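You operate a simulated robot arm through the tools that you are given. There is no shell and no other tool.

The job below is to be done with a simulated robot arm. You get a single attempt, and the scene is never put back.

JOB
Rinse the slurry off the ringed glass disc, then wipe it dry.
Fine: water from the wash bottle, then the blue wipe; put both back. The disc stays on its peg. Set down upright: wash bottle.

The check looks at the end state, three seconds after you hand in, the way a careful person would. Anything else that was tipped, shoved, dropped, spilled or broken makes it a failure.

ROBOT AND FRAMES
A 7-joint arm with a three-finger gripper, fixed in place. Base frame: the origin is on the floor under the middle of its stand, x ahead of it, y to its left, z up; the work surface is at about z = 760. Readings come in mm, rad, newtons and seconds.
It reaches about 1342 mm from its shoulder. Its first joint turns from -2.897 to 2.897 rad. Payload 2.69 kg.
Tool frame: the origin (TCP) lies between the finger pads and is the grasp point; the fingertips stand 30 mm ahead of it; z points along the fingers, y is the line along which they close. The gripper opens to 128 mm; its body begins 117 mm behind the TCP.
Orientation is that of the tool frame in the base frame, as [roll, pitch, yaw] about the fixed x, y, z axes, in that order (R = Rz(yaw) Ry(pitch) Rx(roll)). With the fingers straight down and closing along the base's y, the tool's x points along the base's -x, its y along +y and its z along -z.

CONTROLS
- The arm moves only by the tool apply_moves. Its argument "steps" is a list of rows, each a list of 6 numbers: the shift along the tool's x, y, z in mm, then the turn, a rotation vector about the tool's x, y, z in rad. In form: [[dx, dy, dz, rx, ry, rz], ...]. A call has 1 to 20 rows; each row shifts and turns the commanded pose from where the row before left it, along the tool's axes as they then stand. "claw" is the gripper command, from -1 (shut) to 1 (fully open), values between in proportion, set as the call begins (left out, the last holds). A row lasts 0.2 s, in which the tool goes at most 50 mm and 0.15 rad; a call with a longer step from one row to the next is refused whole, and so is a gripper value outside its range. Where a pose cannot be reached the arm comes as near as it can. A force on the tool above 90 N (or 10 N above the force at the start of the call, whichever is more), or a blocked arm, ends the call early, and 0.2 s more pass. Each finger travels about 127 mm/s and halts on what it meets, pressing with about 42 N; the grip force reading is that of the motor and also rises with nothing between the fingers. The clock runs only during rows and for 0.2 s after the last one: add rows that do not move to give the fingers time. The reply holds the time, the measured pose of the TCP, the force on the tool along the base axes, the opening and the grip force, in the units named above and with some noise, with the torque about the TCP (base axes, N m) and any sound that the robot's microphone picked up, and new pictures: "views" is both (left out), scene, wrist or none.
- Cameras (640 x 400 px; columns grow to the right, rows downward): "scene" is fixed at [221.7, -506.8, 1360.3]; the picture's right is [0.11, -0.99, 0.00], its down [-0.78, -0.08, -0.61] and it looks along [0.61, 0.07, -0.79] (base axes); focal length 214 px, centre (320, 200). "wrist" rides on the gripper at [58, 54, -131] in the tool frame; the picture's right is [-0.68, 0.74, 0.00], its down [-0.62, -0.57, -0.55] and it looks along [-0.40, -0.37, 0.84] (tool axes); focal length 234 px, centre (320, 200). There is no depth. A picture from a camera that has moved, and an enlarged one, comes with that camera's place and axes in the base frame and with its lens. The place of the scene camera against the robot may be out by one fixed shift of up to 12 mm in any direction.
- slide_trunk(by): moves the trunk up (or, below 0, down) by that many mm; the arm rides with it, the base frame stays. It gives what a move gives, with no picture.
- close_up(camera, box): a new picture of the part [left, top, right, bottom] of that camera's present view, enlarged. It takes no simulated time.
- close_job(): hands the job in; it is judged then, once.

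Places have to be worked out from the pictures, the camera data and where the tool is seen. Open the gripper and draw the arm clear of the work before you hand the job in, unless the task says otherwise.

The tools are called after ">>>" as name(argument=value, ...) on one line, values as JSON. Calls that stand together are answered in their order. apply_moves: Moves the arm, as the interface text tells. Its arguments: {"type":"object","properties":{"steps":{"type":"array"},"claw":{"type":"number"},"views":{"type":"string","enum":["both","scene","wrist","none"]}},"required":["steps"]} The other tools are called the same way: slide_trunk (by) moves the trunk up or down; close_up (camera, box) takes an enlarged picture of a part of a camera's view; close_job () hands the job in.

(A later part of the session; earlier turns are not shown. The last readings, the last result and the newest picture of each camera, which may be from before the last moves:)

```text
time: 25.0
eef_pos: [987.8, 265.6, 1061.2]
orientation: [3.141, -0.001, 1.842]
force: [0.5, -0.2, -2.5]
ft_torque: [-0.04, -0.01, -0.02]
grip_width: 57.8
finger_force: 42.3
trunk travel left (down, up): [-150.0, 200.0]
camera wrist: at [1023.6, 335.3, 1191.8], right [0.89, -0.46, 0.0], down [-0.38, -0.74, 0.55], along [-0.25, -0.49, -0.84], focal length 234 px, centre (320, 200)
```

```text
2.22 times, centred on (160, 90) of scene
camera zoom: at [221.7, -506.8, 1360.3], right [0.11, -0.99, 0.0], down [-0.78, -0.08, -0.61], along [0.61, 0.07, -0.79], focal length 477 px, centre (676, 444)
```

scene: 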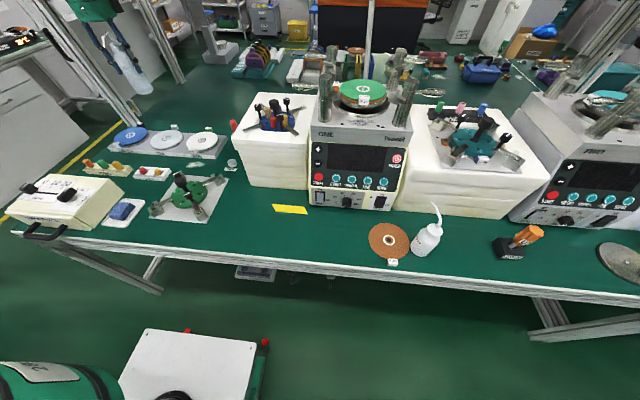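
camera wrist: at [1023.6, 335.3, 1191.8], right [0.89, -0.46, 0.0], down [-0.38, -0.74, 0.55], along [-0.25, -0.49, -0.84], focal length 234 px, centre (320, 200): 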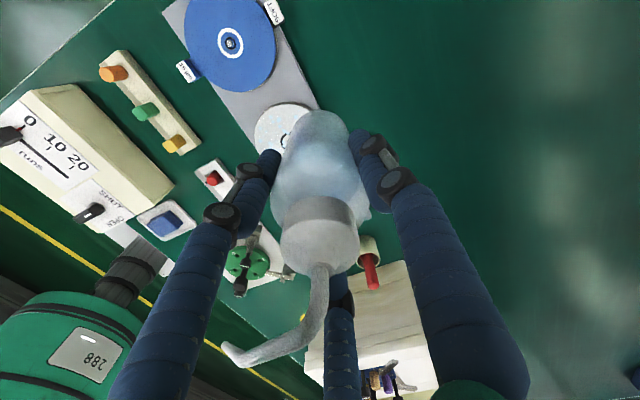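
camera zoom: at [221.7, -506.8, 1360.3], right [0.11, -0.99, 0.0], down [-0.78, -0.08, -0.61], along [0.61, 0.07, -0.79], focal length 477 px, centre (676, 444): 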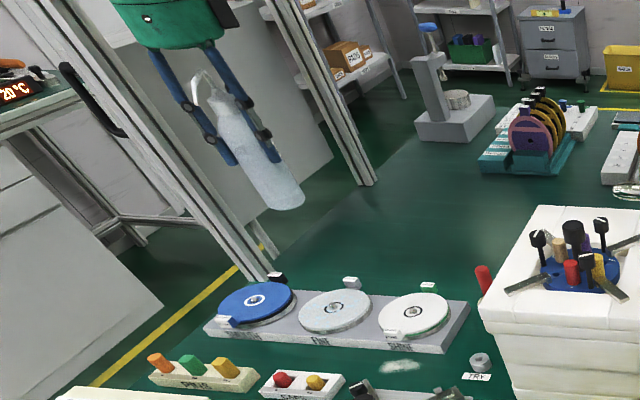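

Tip is estimated at (913, 238, 1128), right over the disc. I lower 100 mm upright, then tilt 0.3 rad pivoting about the tip, and look for any flow.

>>> apply_moves(steps=[[0, 0, 15, 0, 0, 0], [0, 0, 25, 0, 0, 0], [0, 0, 25, 0, 0, 0], [0, 0, 25, 0, 0, 0], [0, 0, 10, 0, 0, 0], [0, 6.29, -8.27, -0.1, 0, 0], [0, 6.29, -8.27, -0.1, 0, 0], [0, 6.29, -8.27, -0.1, 0, 0], [0, 0, 0, 0, 0, 0]], claw=-0.15, views="both")

>>> close_up(camera="scene", box=[60, 20, 260, 180])

```text
time: 27.0
eef_pos: [1002.0, 269.1, 986.5]
orientation: [2.841, 0.0, 1.841]
force: [-0.3, 0.0, -2.5]
ft_torque: [-0.01, 0.01, -0.01]
grip_width: 57.9
finger_force: 42.0
trunk travel left (down, up): [-150.0, 200.0]
camera wrist: at [998.1, 328.4, 1127.6], right [0.86, -0.46, 0.22], down [-0.51, -0.78, 0.36], along [0.01, -0.42, -0.91], focal length 234 px, centre (320, 200)
```

scene: 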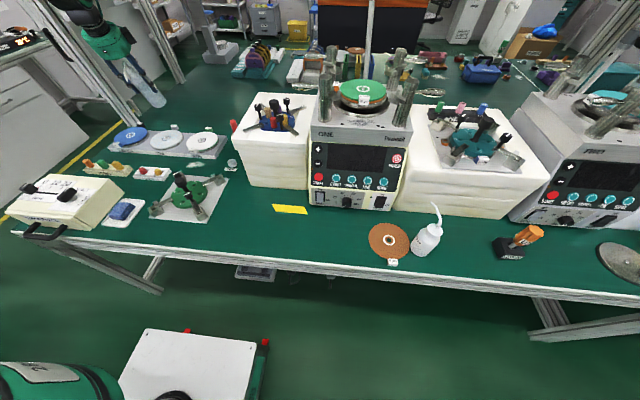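
wrist: 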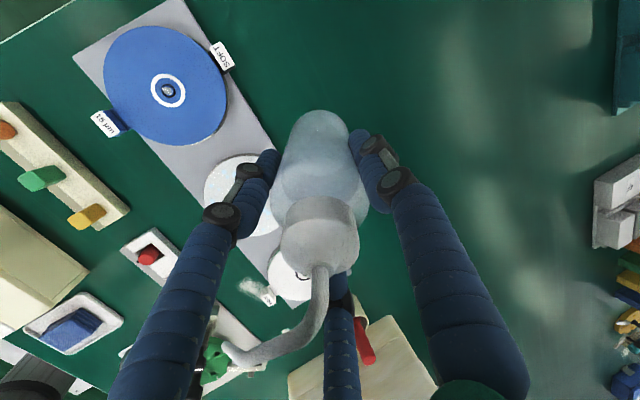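

```text
2.50 times, centred on (160, 100) of scene
camera zoom: at [221.7, -506.8, 1360.3], right [0.11, -0.99, 0.0], down [-0.78, -0.08, -0.61], along [0.61, 0.07, -0.79], focal length 536 px, centre (720, 450)
```

zoom: 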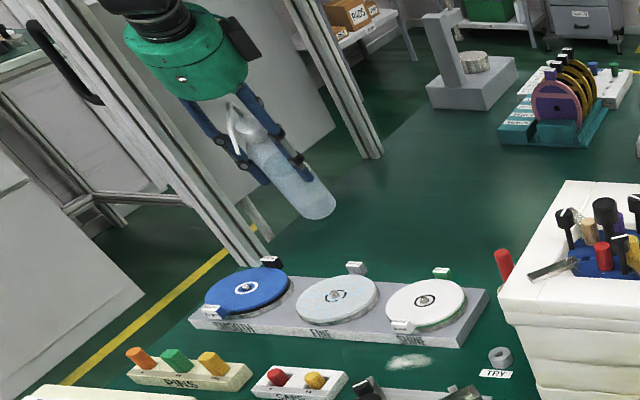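

No flow at 17° tilt. Next: tilt to 0.5 rad and bring the tip down about 80 mm.

>>> apply_moves(steps=[[0, 6.29, -8.27, -0.1, 0, 0], [0, 6.29, -8.27, -0.1, 0, 0], [0, -9.6, 17.6, 0, 0, 0], [0, -9.6, 17.6, 0, 0, 0], [0, -9.6, 17.6, 0, 0, 0], [0, -9.6, 17.6, 0, 0, 0], [0, 0, 0, 0, 0, 0]], claw=-0.15, views="both")

>>> close_up(camera="scene", box=[80, 50, 240, 170])

```text
time: 28.6
eef_pos: [1008.0, 270.2, 925.5]
orientation: [2.643, 0.0, 1.842]
force: [-0.2, -0.1, -3.4]
ft_torque: [0.0, 0.06, 0.03]
grip_width: 58.1
finger_force: 42.3
trunk travel left (down, up): [-150.0, 200.0]
camera wrist: at [976.1, 322.4, 1067.3], right [0.8, -0.48, 0.35], down [-0.57, -0.8, 0.21], along [0.18, -0.37, -0.91], focal length 234 px, centre (320, 200)
```

scene: 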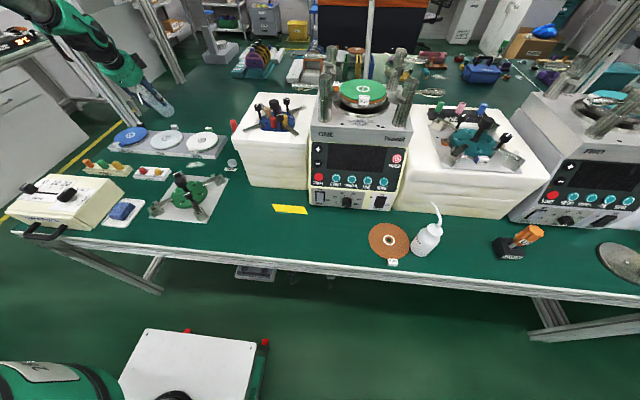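
wrist: 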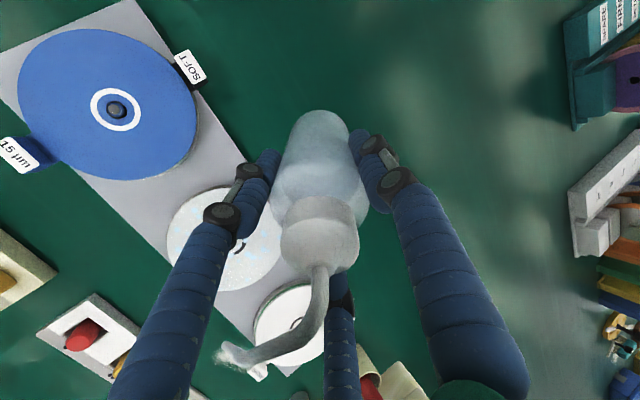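

```text
3.33 times, centred on (160, 110) of scene
camera zoom: at [221.7, -506.8, 1360.3], right [0.11, -0.99, 0.0], down [-0.78, -0.08, -0.61], along [0.61, 0.07, -0.79], focal length 715 px, centre (853, 500)
```

zoom: 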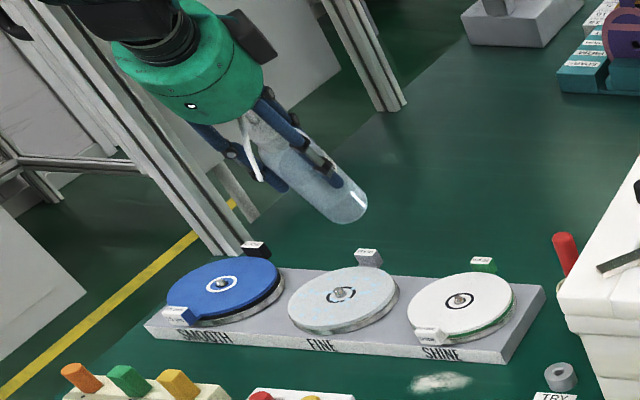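

Checking the spout tip in the wrist view – something whitish is by the tip, possibly just the table smear in the background.

>>> close_up(camera="wrist", box=[160, 280, 320, 400])

>>> close_up(camera="scene", box=[125, 80, 195, 150])

```text
3.33 times, centred on (240, 340) of wrist
camera zoom: at [976.1, 322.4, 1067.3], right [0.8, -0.48, 0.35], down [-0.57, -0.8, 0.21], along [0.18, -0.37, -0.91], focal length 781 px, centre (587, -267)
```

zoom: 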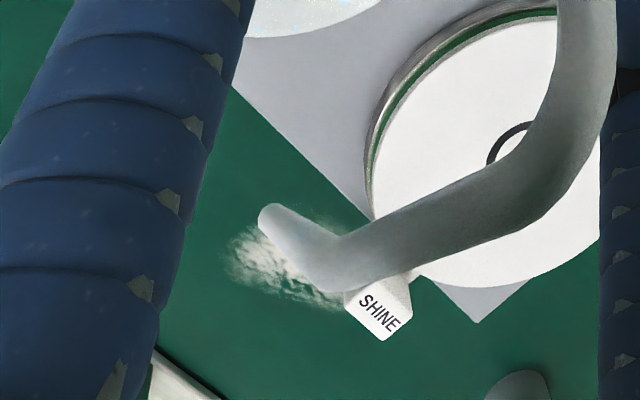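

```text
5.71 times, centred on (160, 115) of scene
camera zoom: at [221.7, -506.8, 1360.3], right [0.11, -0.99, 0.0], down [-0.78, -0.08, -0.61], along [0.61, 0.07, -0.79], focal length 1226 px, centre (1234, 686)
```

zoom: 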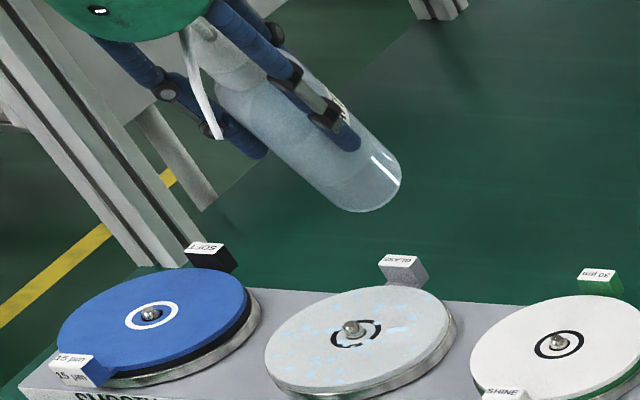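

Only the old smear behind it; no water yet. I continue tilting about the tip to 0.8 rad.

>>> apply_moves(steps=[[0, 6.29, -8.27, -0.1, 0, 0], [0, 6.29, -8.27, -0.1, 0, 0], [0, 6.29, -8.27, -0.1, 0, 0], [0, 0, 0, 0, 0, 0]], claw=-0.15, views="both")

>>> close_up(camera="scene", box=[105, 70, 225, 160])

>>> close_up(camera="wrist", box=[130, 200, 370, 400])

```text
time: 29.6
eef_pos: [1008.3, 271.1, 958.4]
orientation: [2.34, 0.0, 1.841]
force: [-0.5, -0.3, -3.3]
ft_torque: [-0.04, 0.06, 0.01]
grip_width: 58.1
finger_force: 42.1
trunk travel left (down, up): [-150.0, 200.0]
camera wrist: at [937.1, 312.0, 1087.7], right [0.67, -0.52, 0.53], down [-0.59, -0.8, -0.02], along [0.44, -0.3, -0.85], focal length 234 px, centre (320, 200)
```

scene: 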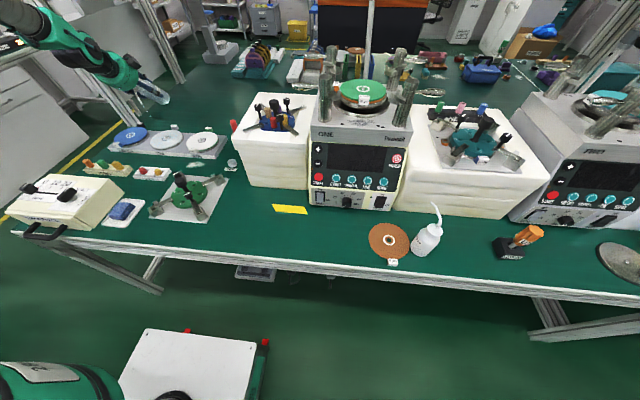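
wrist: 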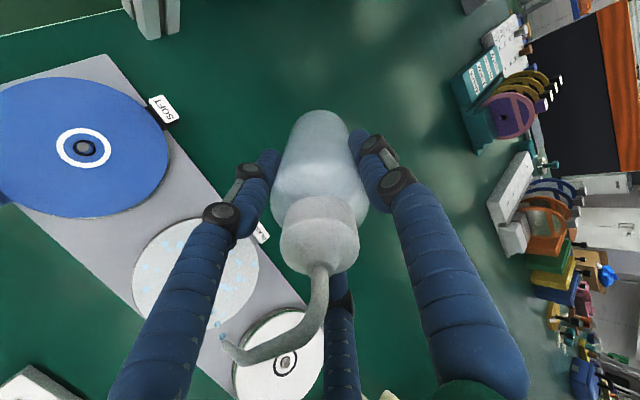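

```text
4.44 times, centred on (165, 115) of scene
camera zoom: at [221.7, -506.8, 1360.3], right [0.11, -0.99, 0.0], down [-0.78, -0.08, -0.61], along [0.61, 0.07, -0.79], focal length 953 px, centre (1009, 578)
```

zoom: 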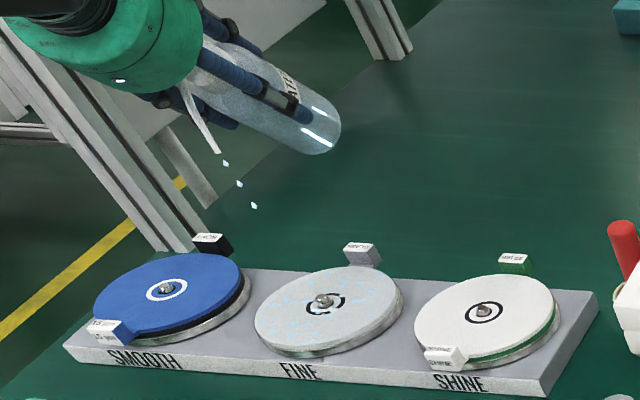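

```text
2.00 times, centred on (250, 300) of wrist
camera zoom: at [937.1, 312.0, 1087.7], right [0.67, -0.52, 0.53], down [-0.59, -0.8, -0.02], along [0.44, -0.3, -0.85], focal length 468 px, centre (460, 0)
```

zoom: 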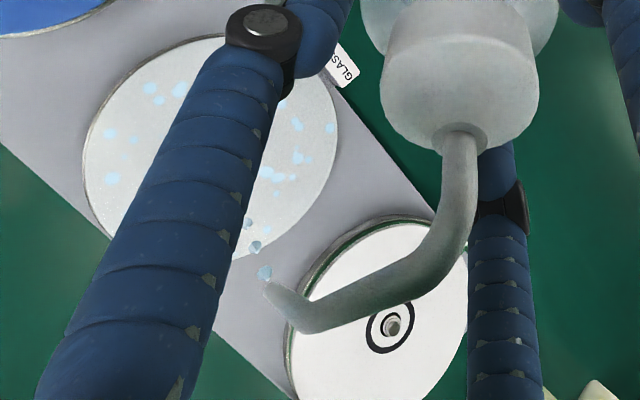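

Water drops are flowing (bottle label reads "WATER…") and falling almost straight down onto the disc centre. I sweep the tip in a small circle (r≈18 mm) and then inspect the effect.

>>> apply_moves(steps=[[0, 12.5, 12.9, 0, 0, 0], [13, -3.5, -3.6, 0, 0, 0], [5, -9.1, -9.3, 0, 0, 0], [-5, -9.1, -9.3, 0, 0, 0], [-13, -3.5, -3.6, 0, 0, 0], [-13, 3.5, 3.6, 0, 0, 0], [-5, 9.1, 9.3, 0, 0, 0], [5, 9.1, 9.3, 0, 0, 0], [13, 3.5, 3.6, 0, 0, 0]], claw=-0.15, views="both")

>>> close_up(camera="scene", box=[120, 80, 220, 160])

>>> close_up(camera="wrist", box=[100, 180, 340, 400])

```text
time: 31.6
eef_pos: [1025.3, 276.0, 957.4]
orientation: [2.343, -0.001, 1.84]
force: [0.9, 0.1, -3.1]
ft_torque: [-0.02, 0.06, 0.02]
grip_width: 57.9
finger_force: 42.0
trunk travel left (down, up): [-150.0, 200.0]
camera wrist: at [954.7, 317.2, 1088.1], right [0.68, -0.52, 0.53], down [-0.59, -0.8, -0.02], along [0.44, -0.3, -0.85], focal length 234 px, centre (320, 200)
```

scene: 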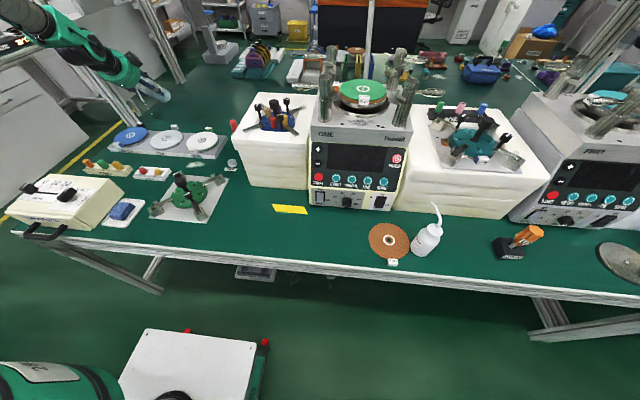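
wrist: 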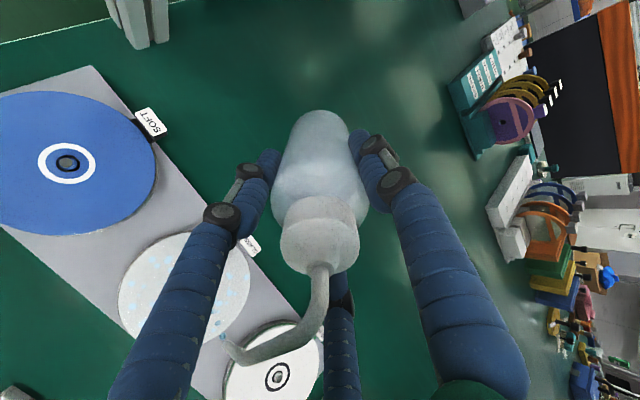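

```text
5.00 times, centred on (170, 120) of scene
camera zoom: at [221.7, -506.8, 1360.3], right [0.11, -0.99, 0.0], down [-0.78, -0.08, -0.61], along [0.61, 0.07, -0.79], focal length 1072 px, centre (1070, 600)
```

zoom: 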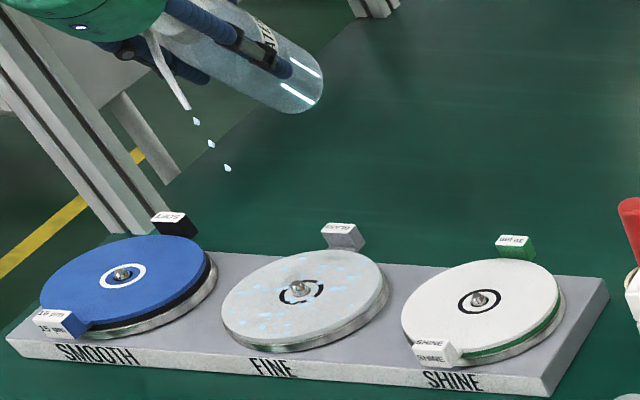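

```text
1.82 times, centred on (220, 290) of wrist
camera zoom: at [954.7, 317.2, 1088.1], right [0.68, -0.52, 0.53], down [-0.59, -0.8, -0.02], along [0.44, -0.3, -0.85], focal length 426 px, centre (502, 36)
```

zoom: 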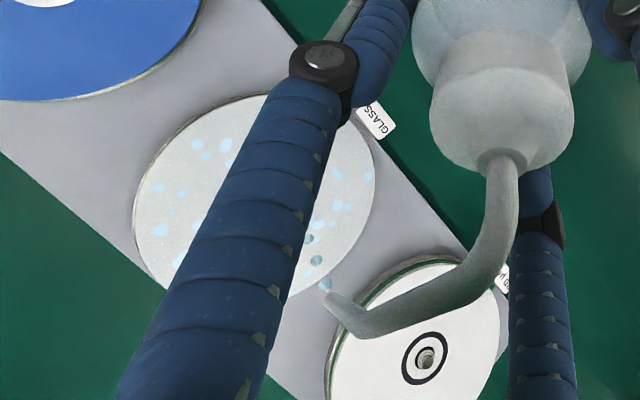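

>>> close_up(camera="scene", box=[148, 122, 188, 152])

```text
13.33 times, centred on (168, 137) of scene
camera zoom: at [221.7, -506.8, 1360.3], right [0.11, -0.99, 0.0], down [-0.78, -0.08, -0.61], along [0.61, 0.07, -0.79], focal length 2860 px, centre (2347, 1040)
```

zoom: 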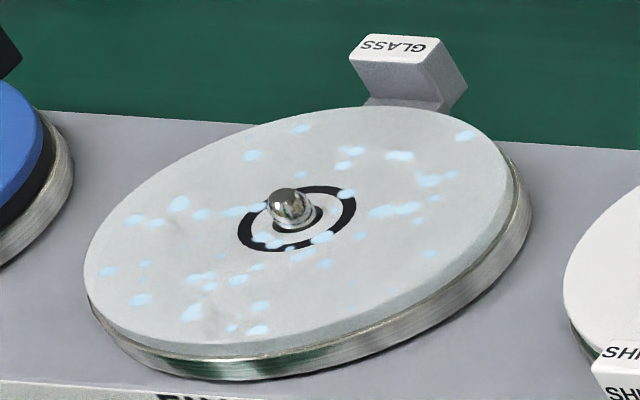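

The slurry spots haven't visibly changed yet; the tip may be too high. I move back to centre and lower the tip to about 70 mm above the disc, keeping tilt, then check.

>>> apply_moves(steps=[[0, -20, 6.5, 0, 0, 0], [0, -19.8, 6.8, 0, 0, 0], [0, -13.6, 13.2, 0, 0, 0], [0, -13.6, 13.2, 0, 0, 0], [0, 0, 0, 0, 0, 0]], claw=-0.15, views="both")

>>> close_up(camera="scene", box=[140, 100, 196, 156])

>>> close_up(camera="wrist", box=[60, 180, 340, 400])

```text
time: 32.8
eef_pos: [1008.8, 273.3, 880.7]
orientation: [2.344, -0.001, 1.842]
force: [-0.7, 0.3, -2.2]
ft_torque: [-0.03, 0.05, 0.03]
grip_width: 57.9
finger_force: 42.8
trunk travel left (down, up): [-150.0, 200.0]
camera wrist: at [937.9, 314.5, 1010.7], right [0.68, -0.51, 0.53], down [-0.59, -0.8, -0.02], along [0.44, -0.3, -0.85], focal length 234 px, centre (320, 200)
```

scene: 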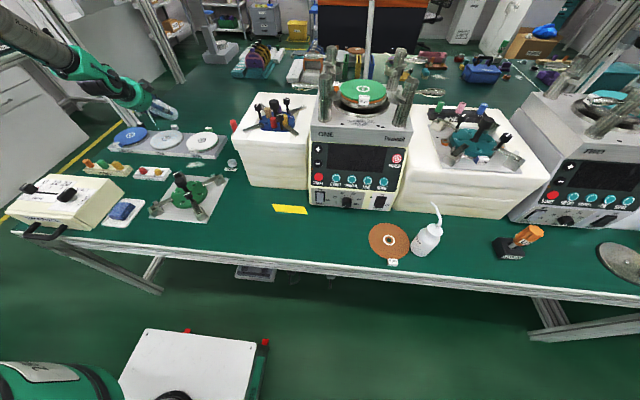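
wrist: 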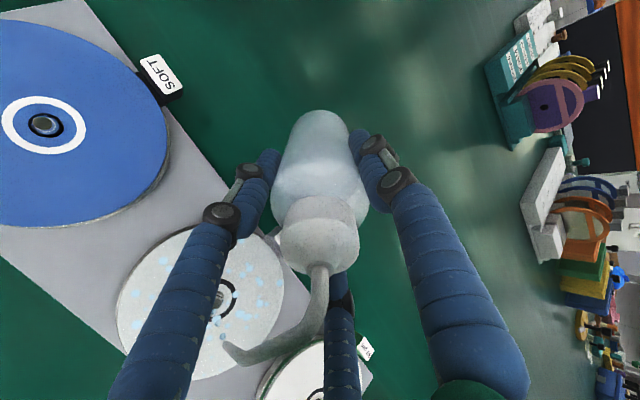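

```text
7.14 times, centred on (168, 128) of scene
camera zoom: at [221.7, -506.8, 1360.3], right [0.11, -0.99, 0.0], down [-0.78, -0.08, -0.61], along [0.61, 0.07, -0.79], focal length 1532 px, centre (1406, 714)
```

zoom: 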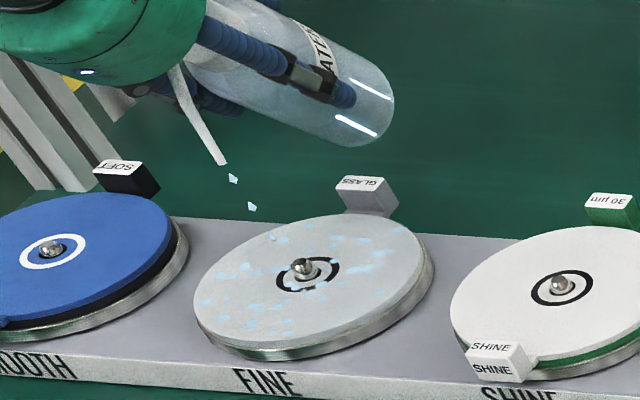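

```text
1.82 times, centred on (200, 290) of wrist
camera zoom: at [937.9, 314.5, 1010.7], right [0.68, -0.51, 0.53], down [-0.59, -0.8, -0.02], along [0.44, -0.3, -0.85], focal length 426 px, centre (538, 36)
```

zoom: 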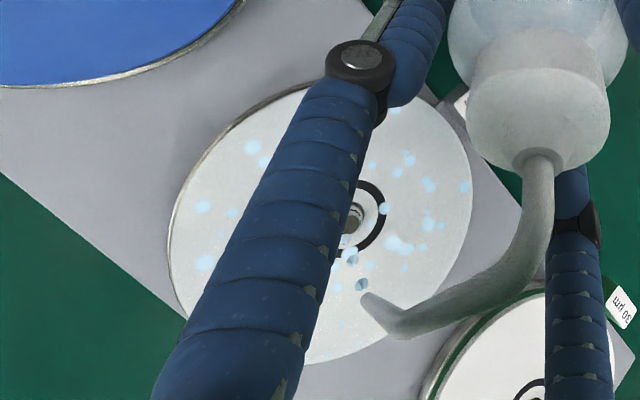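

Drops land near the peg. Let me enlarge the disc to see if any spots have changed.

>>> close_up(camera="scene", box=[148, 122, 188, 152])

>>> close_up(camera="wrist", box=[110, 215, 300, 390])

```text
13.33 times, centred on (168, 137) of scene
camera zoom: at [221.7, -506.8, 1360.3], right [0.11, -0.99, 0.0], down [-0.78, -0.08, -0.61], along [0.61, 0.07, -0.79], focal length 2860 px, centre (2347, 1040)
```

zoom: 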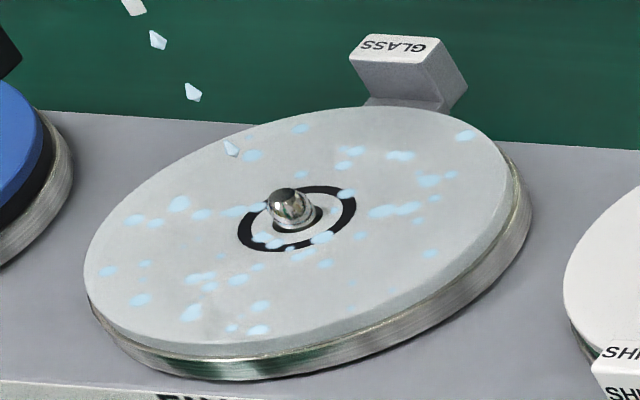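

```text
2.29 times, centred on (205, 302) of wrist
camera zoom: at [937.9, 314.5, 1010.7], right [0.68, -0.51, 0.53], down [-0.59, -0.8, -0.02], along [0.44, -0.3, -0.85], focal length 535 px, centre (583, -34)
```

zoom: 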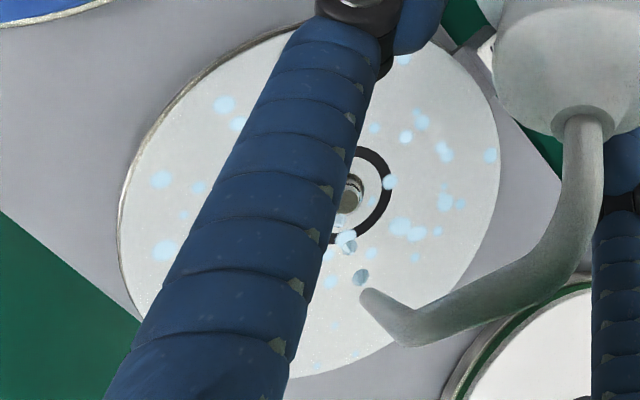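

Spots unchanged so far, and the drops are evidently a marker below the tip. I tilt a bit more (to 1.0 rad, spout tip vertical) about the tip, lower to about 55 mm above the glass, and sweep a 20 mm ring round the peg.

>>> apply_moves(steps=[[0, 6.29, -8.27, -0.1, 0, 0], [0, 6.29, -8.27, -0.1, 0, 0], [0, -12.6, 8.1, 0, 0, 0], [12.5, 0.5, 0.8, 0, 0, 0], [-6, -7.6, -11.8, 0, 0, 0], [-14, -3.2, -5, 0, 0, 0], [-14, 3.2, 5, 0, 0, 0], [-6, 7.6, 11.8, 0, 0, 0], [6, 7.6, 11.8, 0, 0, 0], [14, 3.2, 5, 0, 0, 0], [14, -3.2, -5, 0, 0, 0], [6, -7.6, -11.8, 0, 0, 0]], claw=-0.15, views="both")

>>> close_up(camera="scene", box=[148, 112, 196, 152])

>>> close_up(camera="wrist", box=[60, 180, 340, 400])

```text
time: 35.4
eef_pos: [1000.4, 283.3, 885.5]
orientation: [2.14, 0.002, 1.842]
force: [0.5, 0.3, -3.9]
ft_torque: [-0.03, 0.05, 0.0]
grip_width: 57.9
finger_force: 41.7
trunk travel left (down, up): [-150.0, 200.0]
camera wrist: at [906.8, 318.1, 1001.9], right [0.56, -0.55, 0.62], down [-0.58, -0.8, -0.18], along [0.59, -0.26, -0.76], focal length 234 px, centre (320, 200)
```

scene: 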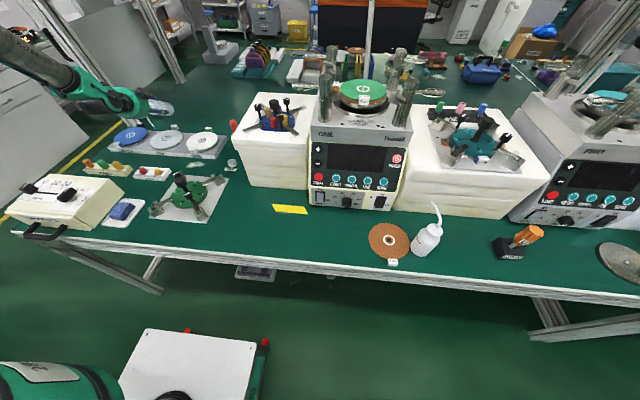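
wrist: 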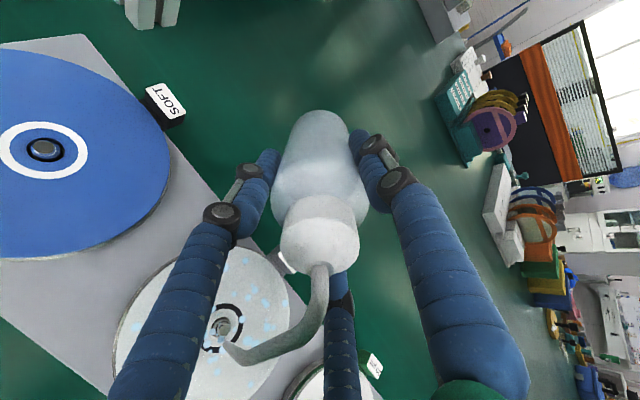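

```text
10.00 times, centred on (172, 132) of scene
camera zoom: at [221.7, -506.8, 1360.3], right [0.11, -0.99, 0.0], down [-0.78, -0.08, -0.61], along [0.61, 0.07, -0.79], focal length 2145 px, centre (1800, 880)
```

zoom: 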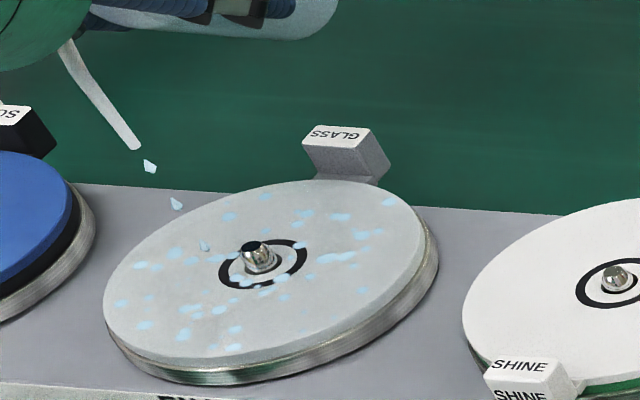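

```text
1.82 times, centred on (200, 290) of wrist
camera zoom: at [906.8, 318.1, 1001.9], right [0.56, -0.55, 0.62], down [-0.58, -0.8, -0.18], along [0.59, -0.26, -0.76], focal length 426 px, centre (538, 36)
```

zoom: 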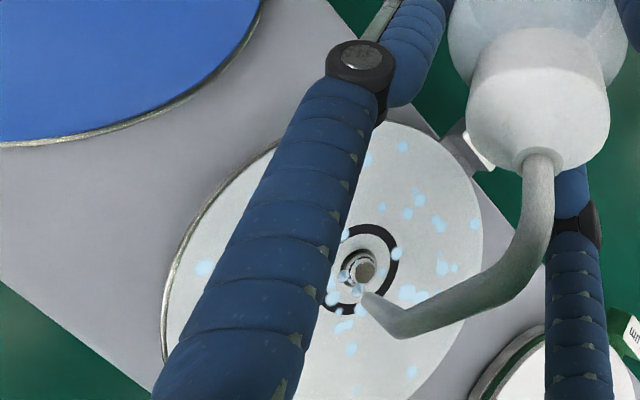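

>>> close_up(camera="scene", box=[148, 122, 188, 152])

```text
13.33 times, centred on (168, 137) of scene
camera zoom: at [221.7, -506.8, 1360.3], right [0.11, -0.99, 0.0], down [-0.78, -0.08, -0.61], along [0.61, 0.07, -0.79], focal length 2860 px, centre (2347, 1040)
```

zoom: 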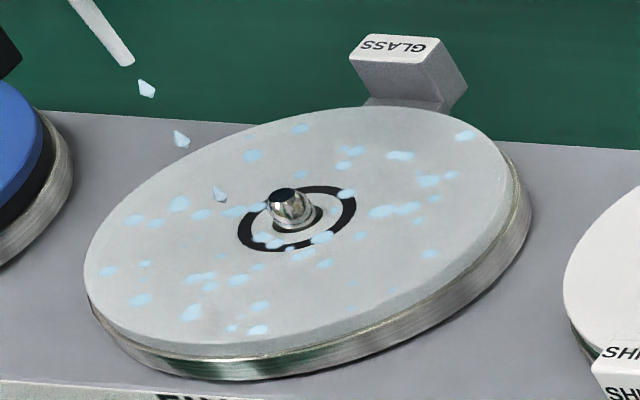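

No spot has changed. I'll test dwell: tilt to 1.2 rad, bring the tip to ~40 mm above the glass, hold still 2 s and compare.

>>> apply_moves(steps=[[0, 6.29, -8.27, -0.1, 0, 0], [0, 6.29, -8.27, -0.1, 0, 0], [0, -14, 5.4, 0, 0, 0], [0, 0, 0, 0, 0, 0], [0, 0, 0, 0, 0, 0], [0, 0, 0, 0, 0, 0], [0, 0, 0, 0, 0, 0], [0, 0, 0, 0, 0, 0], [0, 0, 0, 0, 0, 0], [0, 0, 0, 0, 0, 0], [0, 0, 0, 0, 0, 0]], claw=-0.15, views="both")

>>> close_up(camera="scene", box=[148, 122, 188, 152])

>>> close_up(camera="scene", box=[80, 60, 240, 180])

>>> close_up(camera="wrist", box=[60, 180, 340, 400])

```text
time: 37.8
eef_pos: [994.9, 281.6, 890.1]
orientation: [1.941, 0.0, 1.84]
force: [0.4, 0.4, -2.4]
ft_torque: [-0.01, 0.03, 0.0]
grip_width: 57.9
finger_force: 42.2
trunk travel left (down, up): [-150.0, 200.0]
camera wrist: at [879.9, 310.2, 988.1], right [0.44, -0.58, 0.69], down [-0.53, -0.78, -0.33], along [0.73, -0.22, -0.65], focal length 234 px, centre (320, 200)
```

scene: 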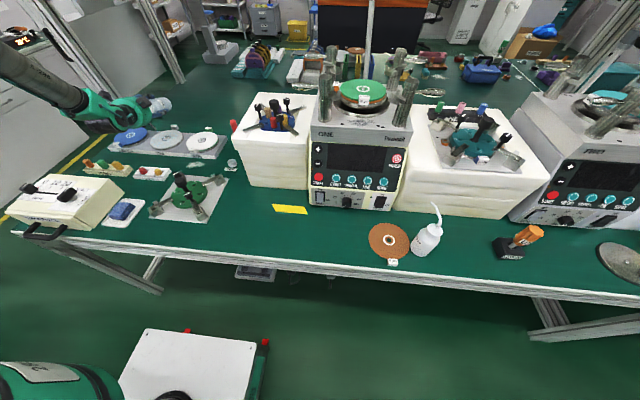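
wrist: 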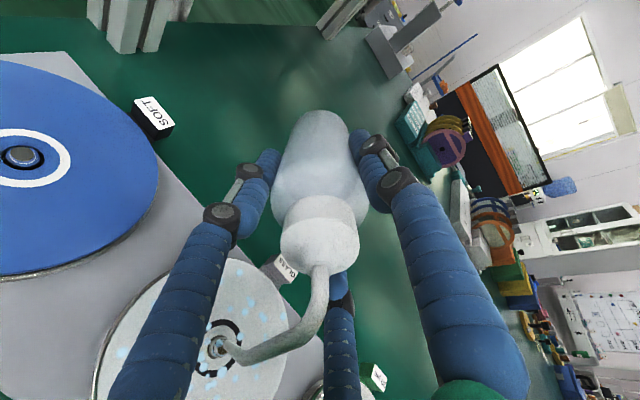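

```text
13.33 times, centred on (168, 137) of scene
camera zoom: at [221.7, -506.8, 1360.3], right [0.11, -0.99, 0.0], down [-0.78, -0.08, -0.61], along [0.61, 0.07, -0.79], focal length 2860 px, centre (2347, 1040)
```

zoom: 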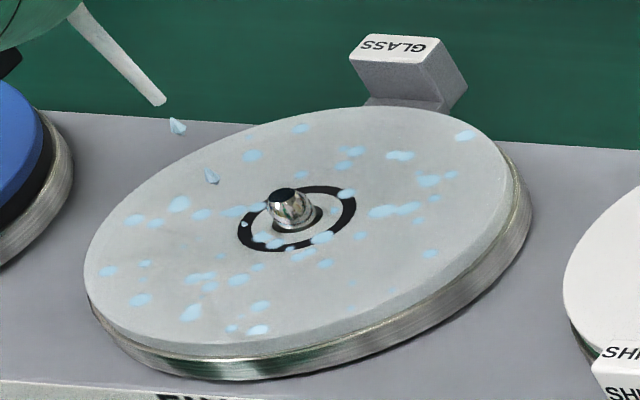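

```text
3.33 times, centred on (160, 120) of scene
camera zoom: at [221.7, -506.8, 1360.3], right [0.11, -0.99, 0.0], down [-0.78, -0.08, -0.61], along [0.61, 0.07, -0.79], focal length 715 px, centre (853, 467)
```

zoom: 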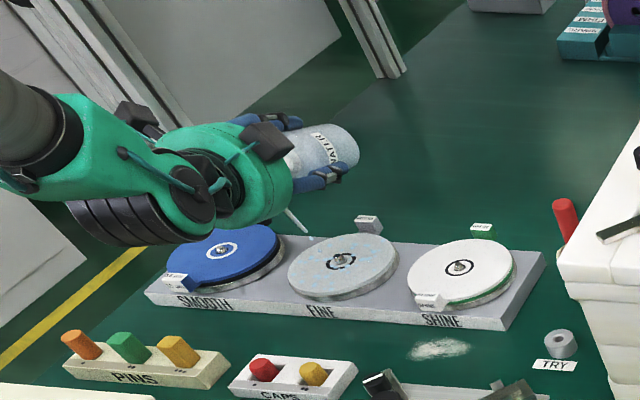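

```text
1.82 times, centred on (200, 290) of wrist
camera zoom: at [879.9, 310.2, 988.1], right [0.44, -0.58, 0.69], down [-0.53, -0.78, -0.33], along [0.73, -0.22, -0.65], focal length 426 px, centre (538, 36)
```

zoom: 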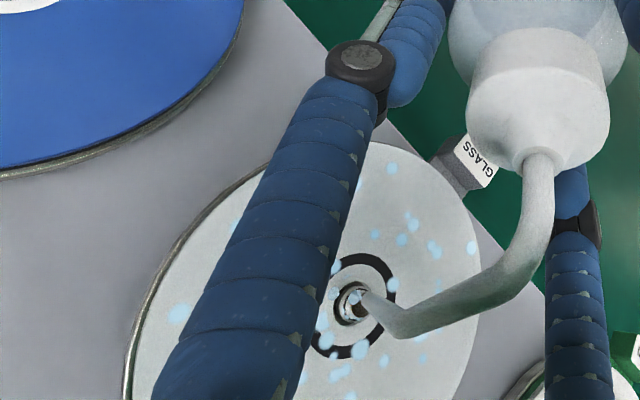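

Still no visible change near the landing point. I sweep a 40 mm ring to cover the outer area and look again.

>>> apply_moves(steps=[[20, 0, 0, 0, 0, 0], [-5, -7.2, -18.6, 0, 0, 0], [-15, -5.4, -14, 0, 0, 0], [-20, -1.8, -4.7, 0, 0, 0], [-20, 1.8, 4.7, 0, 0, 0], [-15, 5.4, 14, 0, 0, 0], [-5, 7.2, 18.6, 0, 0, 0], [5, 7.2, 18.6, 0, 0, 0], [15, 5.4, 14, 0, 0, 0], [20, 1.8, 4.7, 0, 0, 0], [20, -1.8, -4.7, 0, 0, 0], [15, -5.4, -14, 0, 0, 0], [5, -7.2, -18.6, 0, 0, 0], [-40, 0, 0, 0, 0, 0]], claw=-0.15, views="both")

>>> close_up(camera="scene", box=[148, 122, 188, 152])

>>> close_up(camera="wrist", box=[60, 180, 340, 400])

```text
time: 40.8
eef_pos: [999.4, 265.2, 890.7]
orientation: [1.941, 0.0, 1.842]
force: [-0.9, 0.7, -3.6]
ft_torque: [-0.09, 0.08, -0.11]
grip_width: 57.8
finger_force: 41.7
trunk travel left (down, up): [-150.0, 200.0]
camera wrist: at [884.0, 293.2, 988.0], right [0.44, -0.58, 0.69], down [-0.53, -0.79, -0.33], along [0.73, -0.22, -0.65], focal length 234 px, centre (320, 200)
```

scene: 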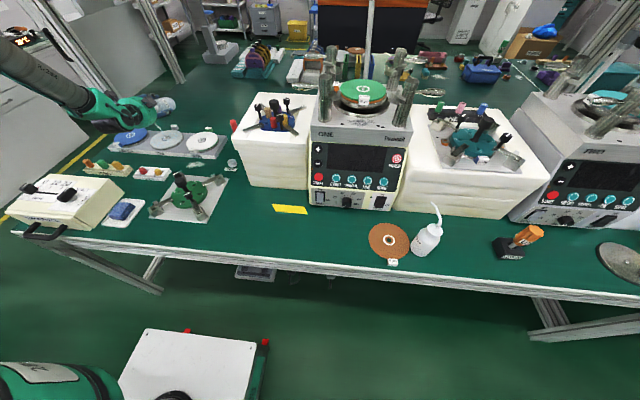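
wrist: 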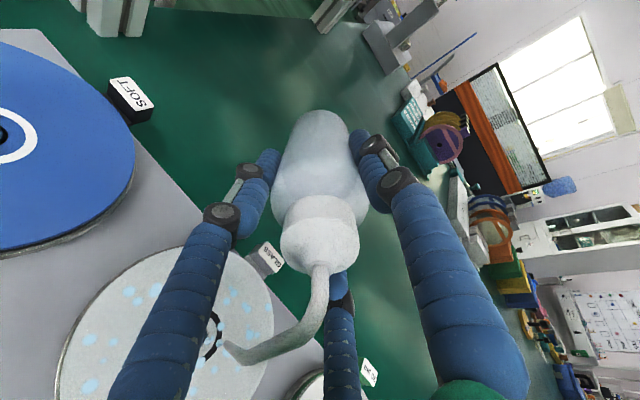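

```text
13.33 times, centred on (168, 137) of scene
camera zoom: at [221.7, -506.8, 1360.3], right [0.11, -0.99, 0.0], down [-0.78, -0.08, -0.61], along [0.61, 0.07, -0.79], focal length 2860 px, centre (2347, 1040)
```

zoom: 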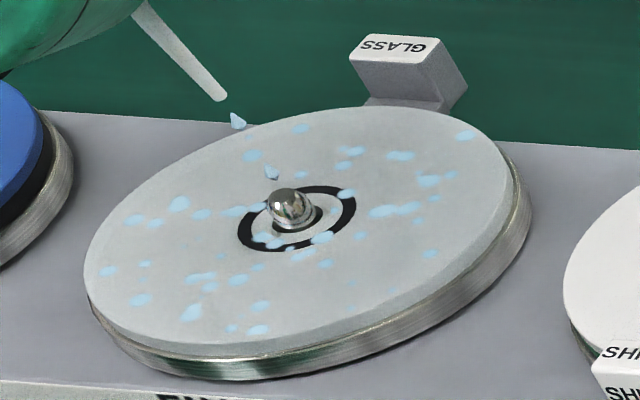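

```text
1.82 times, centred on (200, 290) of wrist
camera zoom: at [884.0, 293.2, 988.0], right [0.44, -0.58, 0.69], down [-0.53, -0.79, -0.33], along [0.73, -0.22, -0.65], focal length 426 px, centre (538, 36)
```

zoom: 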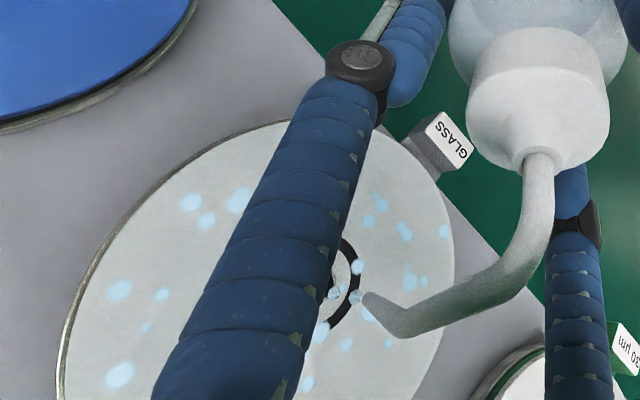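

Spots still look the same. I continue rinsing with a mid-radius ring and a full squeeze command, to see whether more water volume is needed.

>>> apply_moves(steps=[[0, 8, 20.5, 0, 0, 0], [15.6, -2.3, -6, 0, 0, 0], [6.4, -5.6, -14.5, 0, 0, 0], [-6.4, -5.6, -14.5, 0, 0, 0], [-15.6, -2.3, -6, 0, 0, 0], [-15.6, 2.3, 6, 0, 0, 0], [-6.4, 5.6, 14.5, 0, 0, 0], [6.4, 5.6, 14.5, 0, 0, 0], [15.6, 2.3, 6, 0, 0, 0], [0, -8, -20.5, 0, 0, 0]], claw=-1, views="both")

>>> close_up(camera="scene", box=[148, 122, 188, 152])

>>> close_up(camera="wrist", box=[60, 180, 340, 400])

```text
time: 43.0
eef_pos: [997.8, 259.6, 888.4]
orientation: [1.942, -0.001, 1.841]
force: [-0.6, 0.7, -4.0]
ft_torque: [-0.03, 0.06, -0.04]
grip_width: 58.1
finger_force: 41.9
trunk travel left (down, up): [-150.0, 200.0]
camera wrist: at [883.6, 289.2, 986.7], right [0.44, -0.58, 0.69], down [-0.53, -0.78, -0.33], along [0.73, -0.22, -0.65], focal length 234 px, centre (320, 200)
```

scene: 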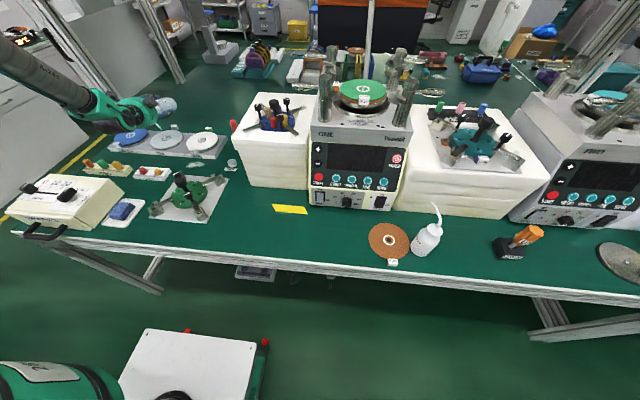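
wrist: 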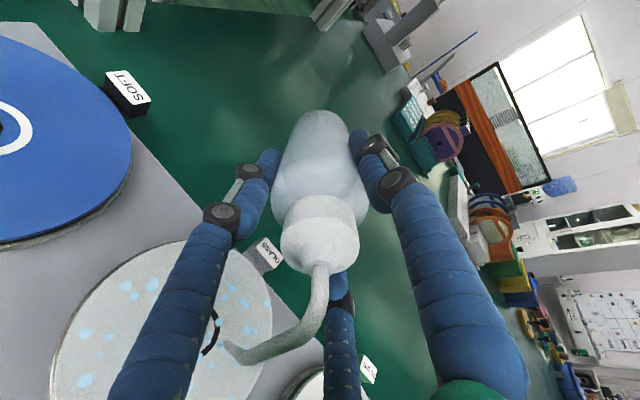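

```text
13.33 times, centred on (168, 137) of scene
camera zoom: at [221.7, -506.8, 1360.3], right [0.11, -0.99, 0.0], down [-0.78, -0.08, -0.61], along [0.61, 0.07, -0.79], focal length 2860 px, centre (2347, 1040)
```

zoom: 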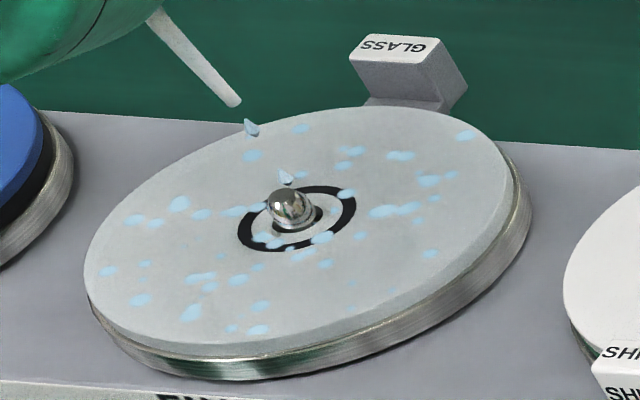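

```text
1.82 times, centred on (200, 290) of wrist
camera zoom: at [883.6, 289.2, 986.7], right [0.44, -0.58, 0.69], down [-0.53, -0.78, -0.33], along [0.73, -0.22, -0.65], focal length 426 px, centre (538, 36)
```

zoom: 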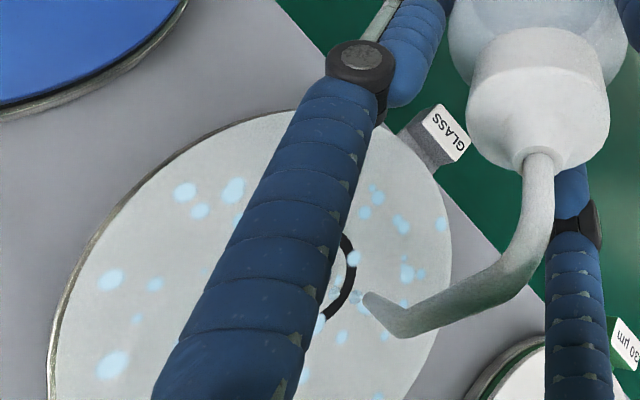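

Let me inspect surface texture at very high magnification for any sign of wetness.

>>> close_up(camera="scene", box=[152, 134, 172, 148])

>>> close_up(camera="wrist", box=[50, 240, 160, 400])

>>> close_up(camera="wrist", box=[200, 250, 290, 390])

```text
16.00 times, centred on (162, 141) of scene
camera zoom: at [221.7, -506.8, 1360.3], right [0.11, -0.99, 0.0], down [-0.78, -0.08, -0.61], along [0.61, 0.07, -0.79], focal length 3432 px, centre (2848, 1144)
```

zoom: 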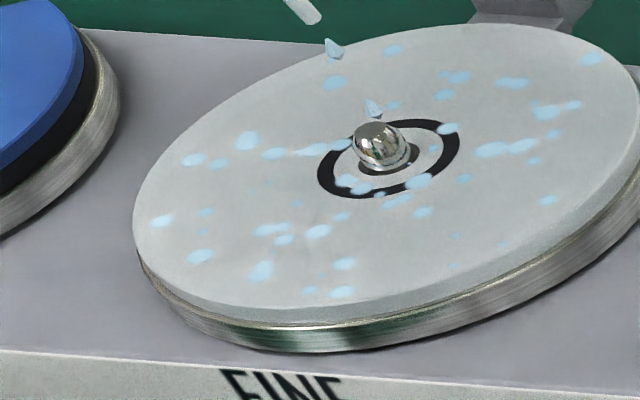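

```text
2.50 times, centred on (105, 320) of wrist
camera zoom: at [883.6, 289.2, 986.7], right [0.44, -0.58, 0.69], down [-0.53, -0.78, -0.33], along [0.73, -0.22, -0.65], focal length 585 px, centre (858, -100)
```

zoom: 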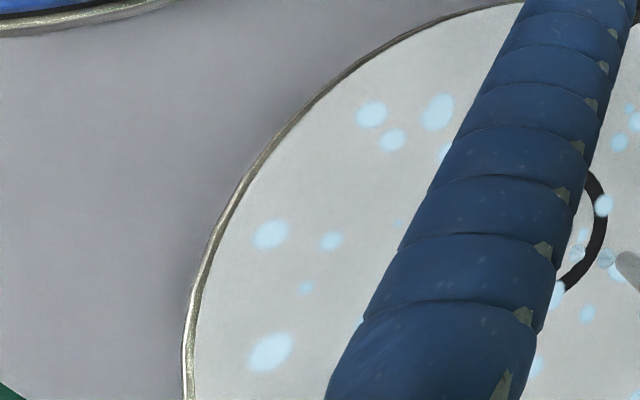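

```text
2.86 times, centred on (245, 320) of wrist
camera zoom: at [883.6, 289.2, 986.7], right [0.44, -0.58, 0.69], down [-0.53, -0.78, -0.33], along [0.73, -0.22, -0.65], focal length 669 px, centre (534, -143)
```

zoom: 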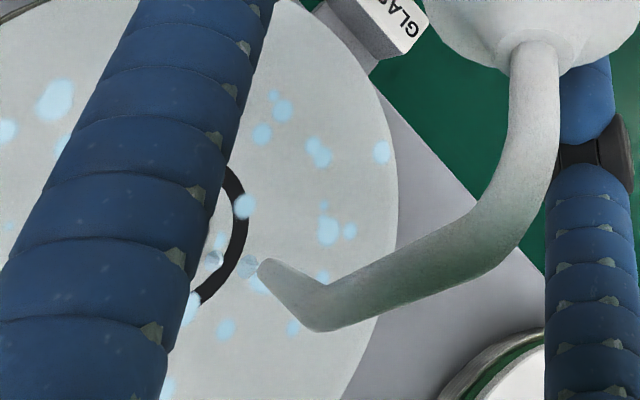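

Geometry check: tip at ≈(912, 229, 839), i.e. ~41 mm over the glass, and water lands right by the peg. I try a closer rinse (tip ~20 mm above the surface, off the peg) with a 1 s dwell to see if distance matters.

>>> apply_moves(steps=[[-8, 3.6, 9.3, 0, 0, 0], [0, -9.3, 3.6, 0, 0, 0], [0, -9.3, 3.6, 0, 0, 0], [0, 0, 0, 0, 0, 0], [0, 0, 0, 0, 0, 0], [0, 0, 0, 0, 0, 0], [0, 0, 0, 0, 0, 0], [0, 0, 0, 0, 0, 0]], claw=-0.15, views="both")

>>> close_up(camera="scene", box=[152, 127, 184, 149])

>>> close_up(camera="wrist", box=[40, 180, 340, 400])

```text
time: 44.8
eef_pos: [1011.2, 255.4, 869.1]
orientation: [1.943, 0.001, 1.842]
force: [-0.2, 0.7, -2.8]
ft_torque: [0.0, 0.08, 0.0]
grip_width: 58.0
finger_force: 42.2
trunk travel left (down, up): [-150.0, 200.0]
camera wrist: at [895.4, 284.5, 967.6], right [0.44, -0.58, 0.69], down [-0.53, -0.78, -0.33], along [0.73, -0.22, -0.65], focal length 234 px, centre (320, 200)
```

scene: 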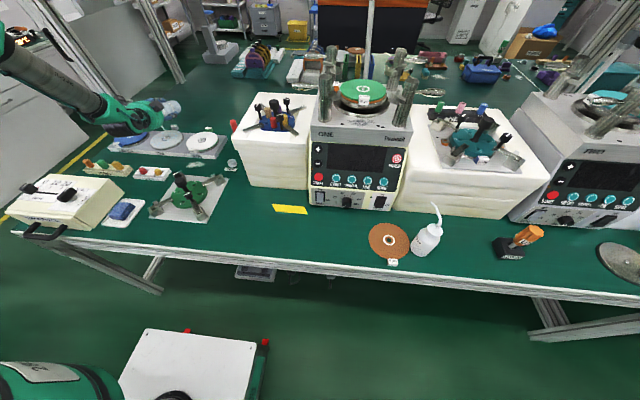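
wrist: 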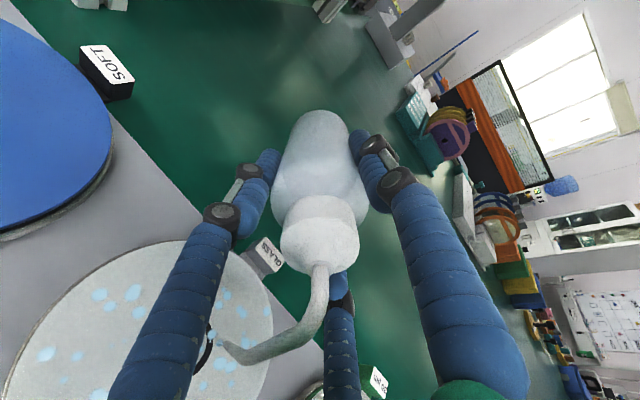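

```text
16.00 times, centred on (168, 138) of scene
camera zoom: at [221.7, -506.8, 1360.3], right [0.11, -0.99, 0.0], down [-0.78, -0.08, -0.61], along [0.61, 0.07, -0.79], focal length 3432 px, centre (2752, 1192)
```

zoom: 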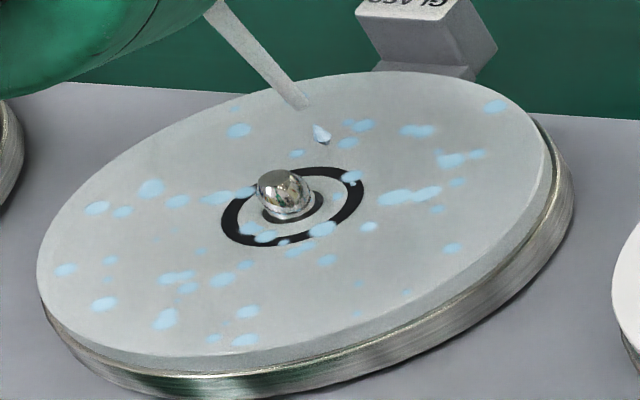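

```text
1.82 times, centred on (190, 290) of wrist
camera zoom: at [895.4, 284.5, 967.6], right [0.44, -0.58, 0.69], down [-0.53, -0.78, -0.33], along [0.73, -0.22, -0.65], focal length 426 px, centre (556, 36)
```

zoom: 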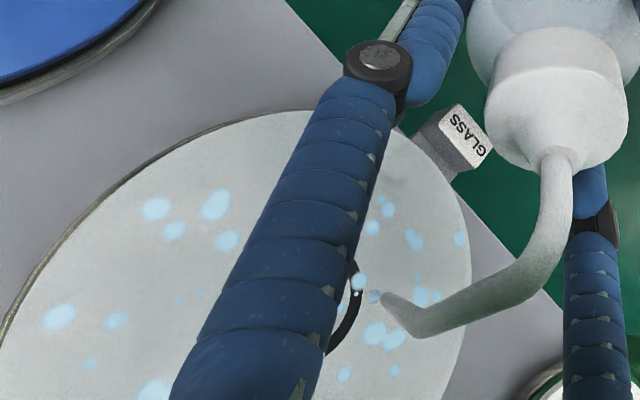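

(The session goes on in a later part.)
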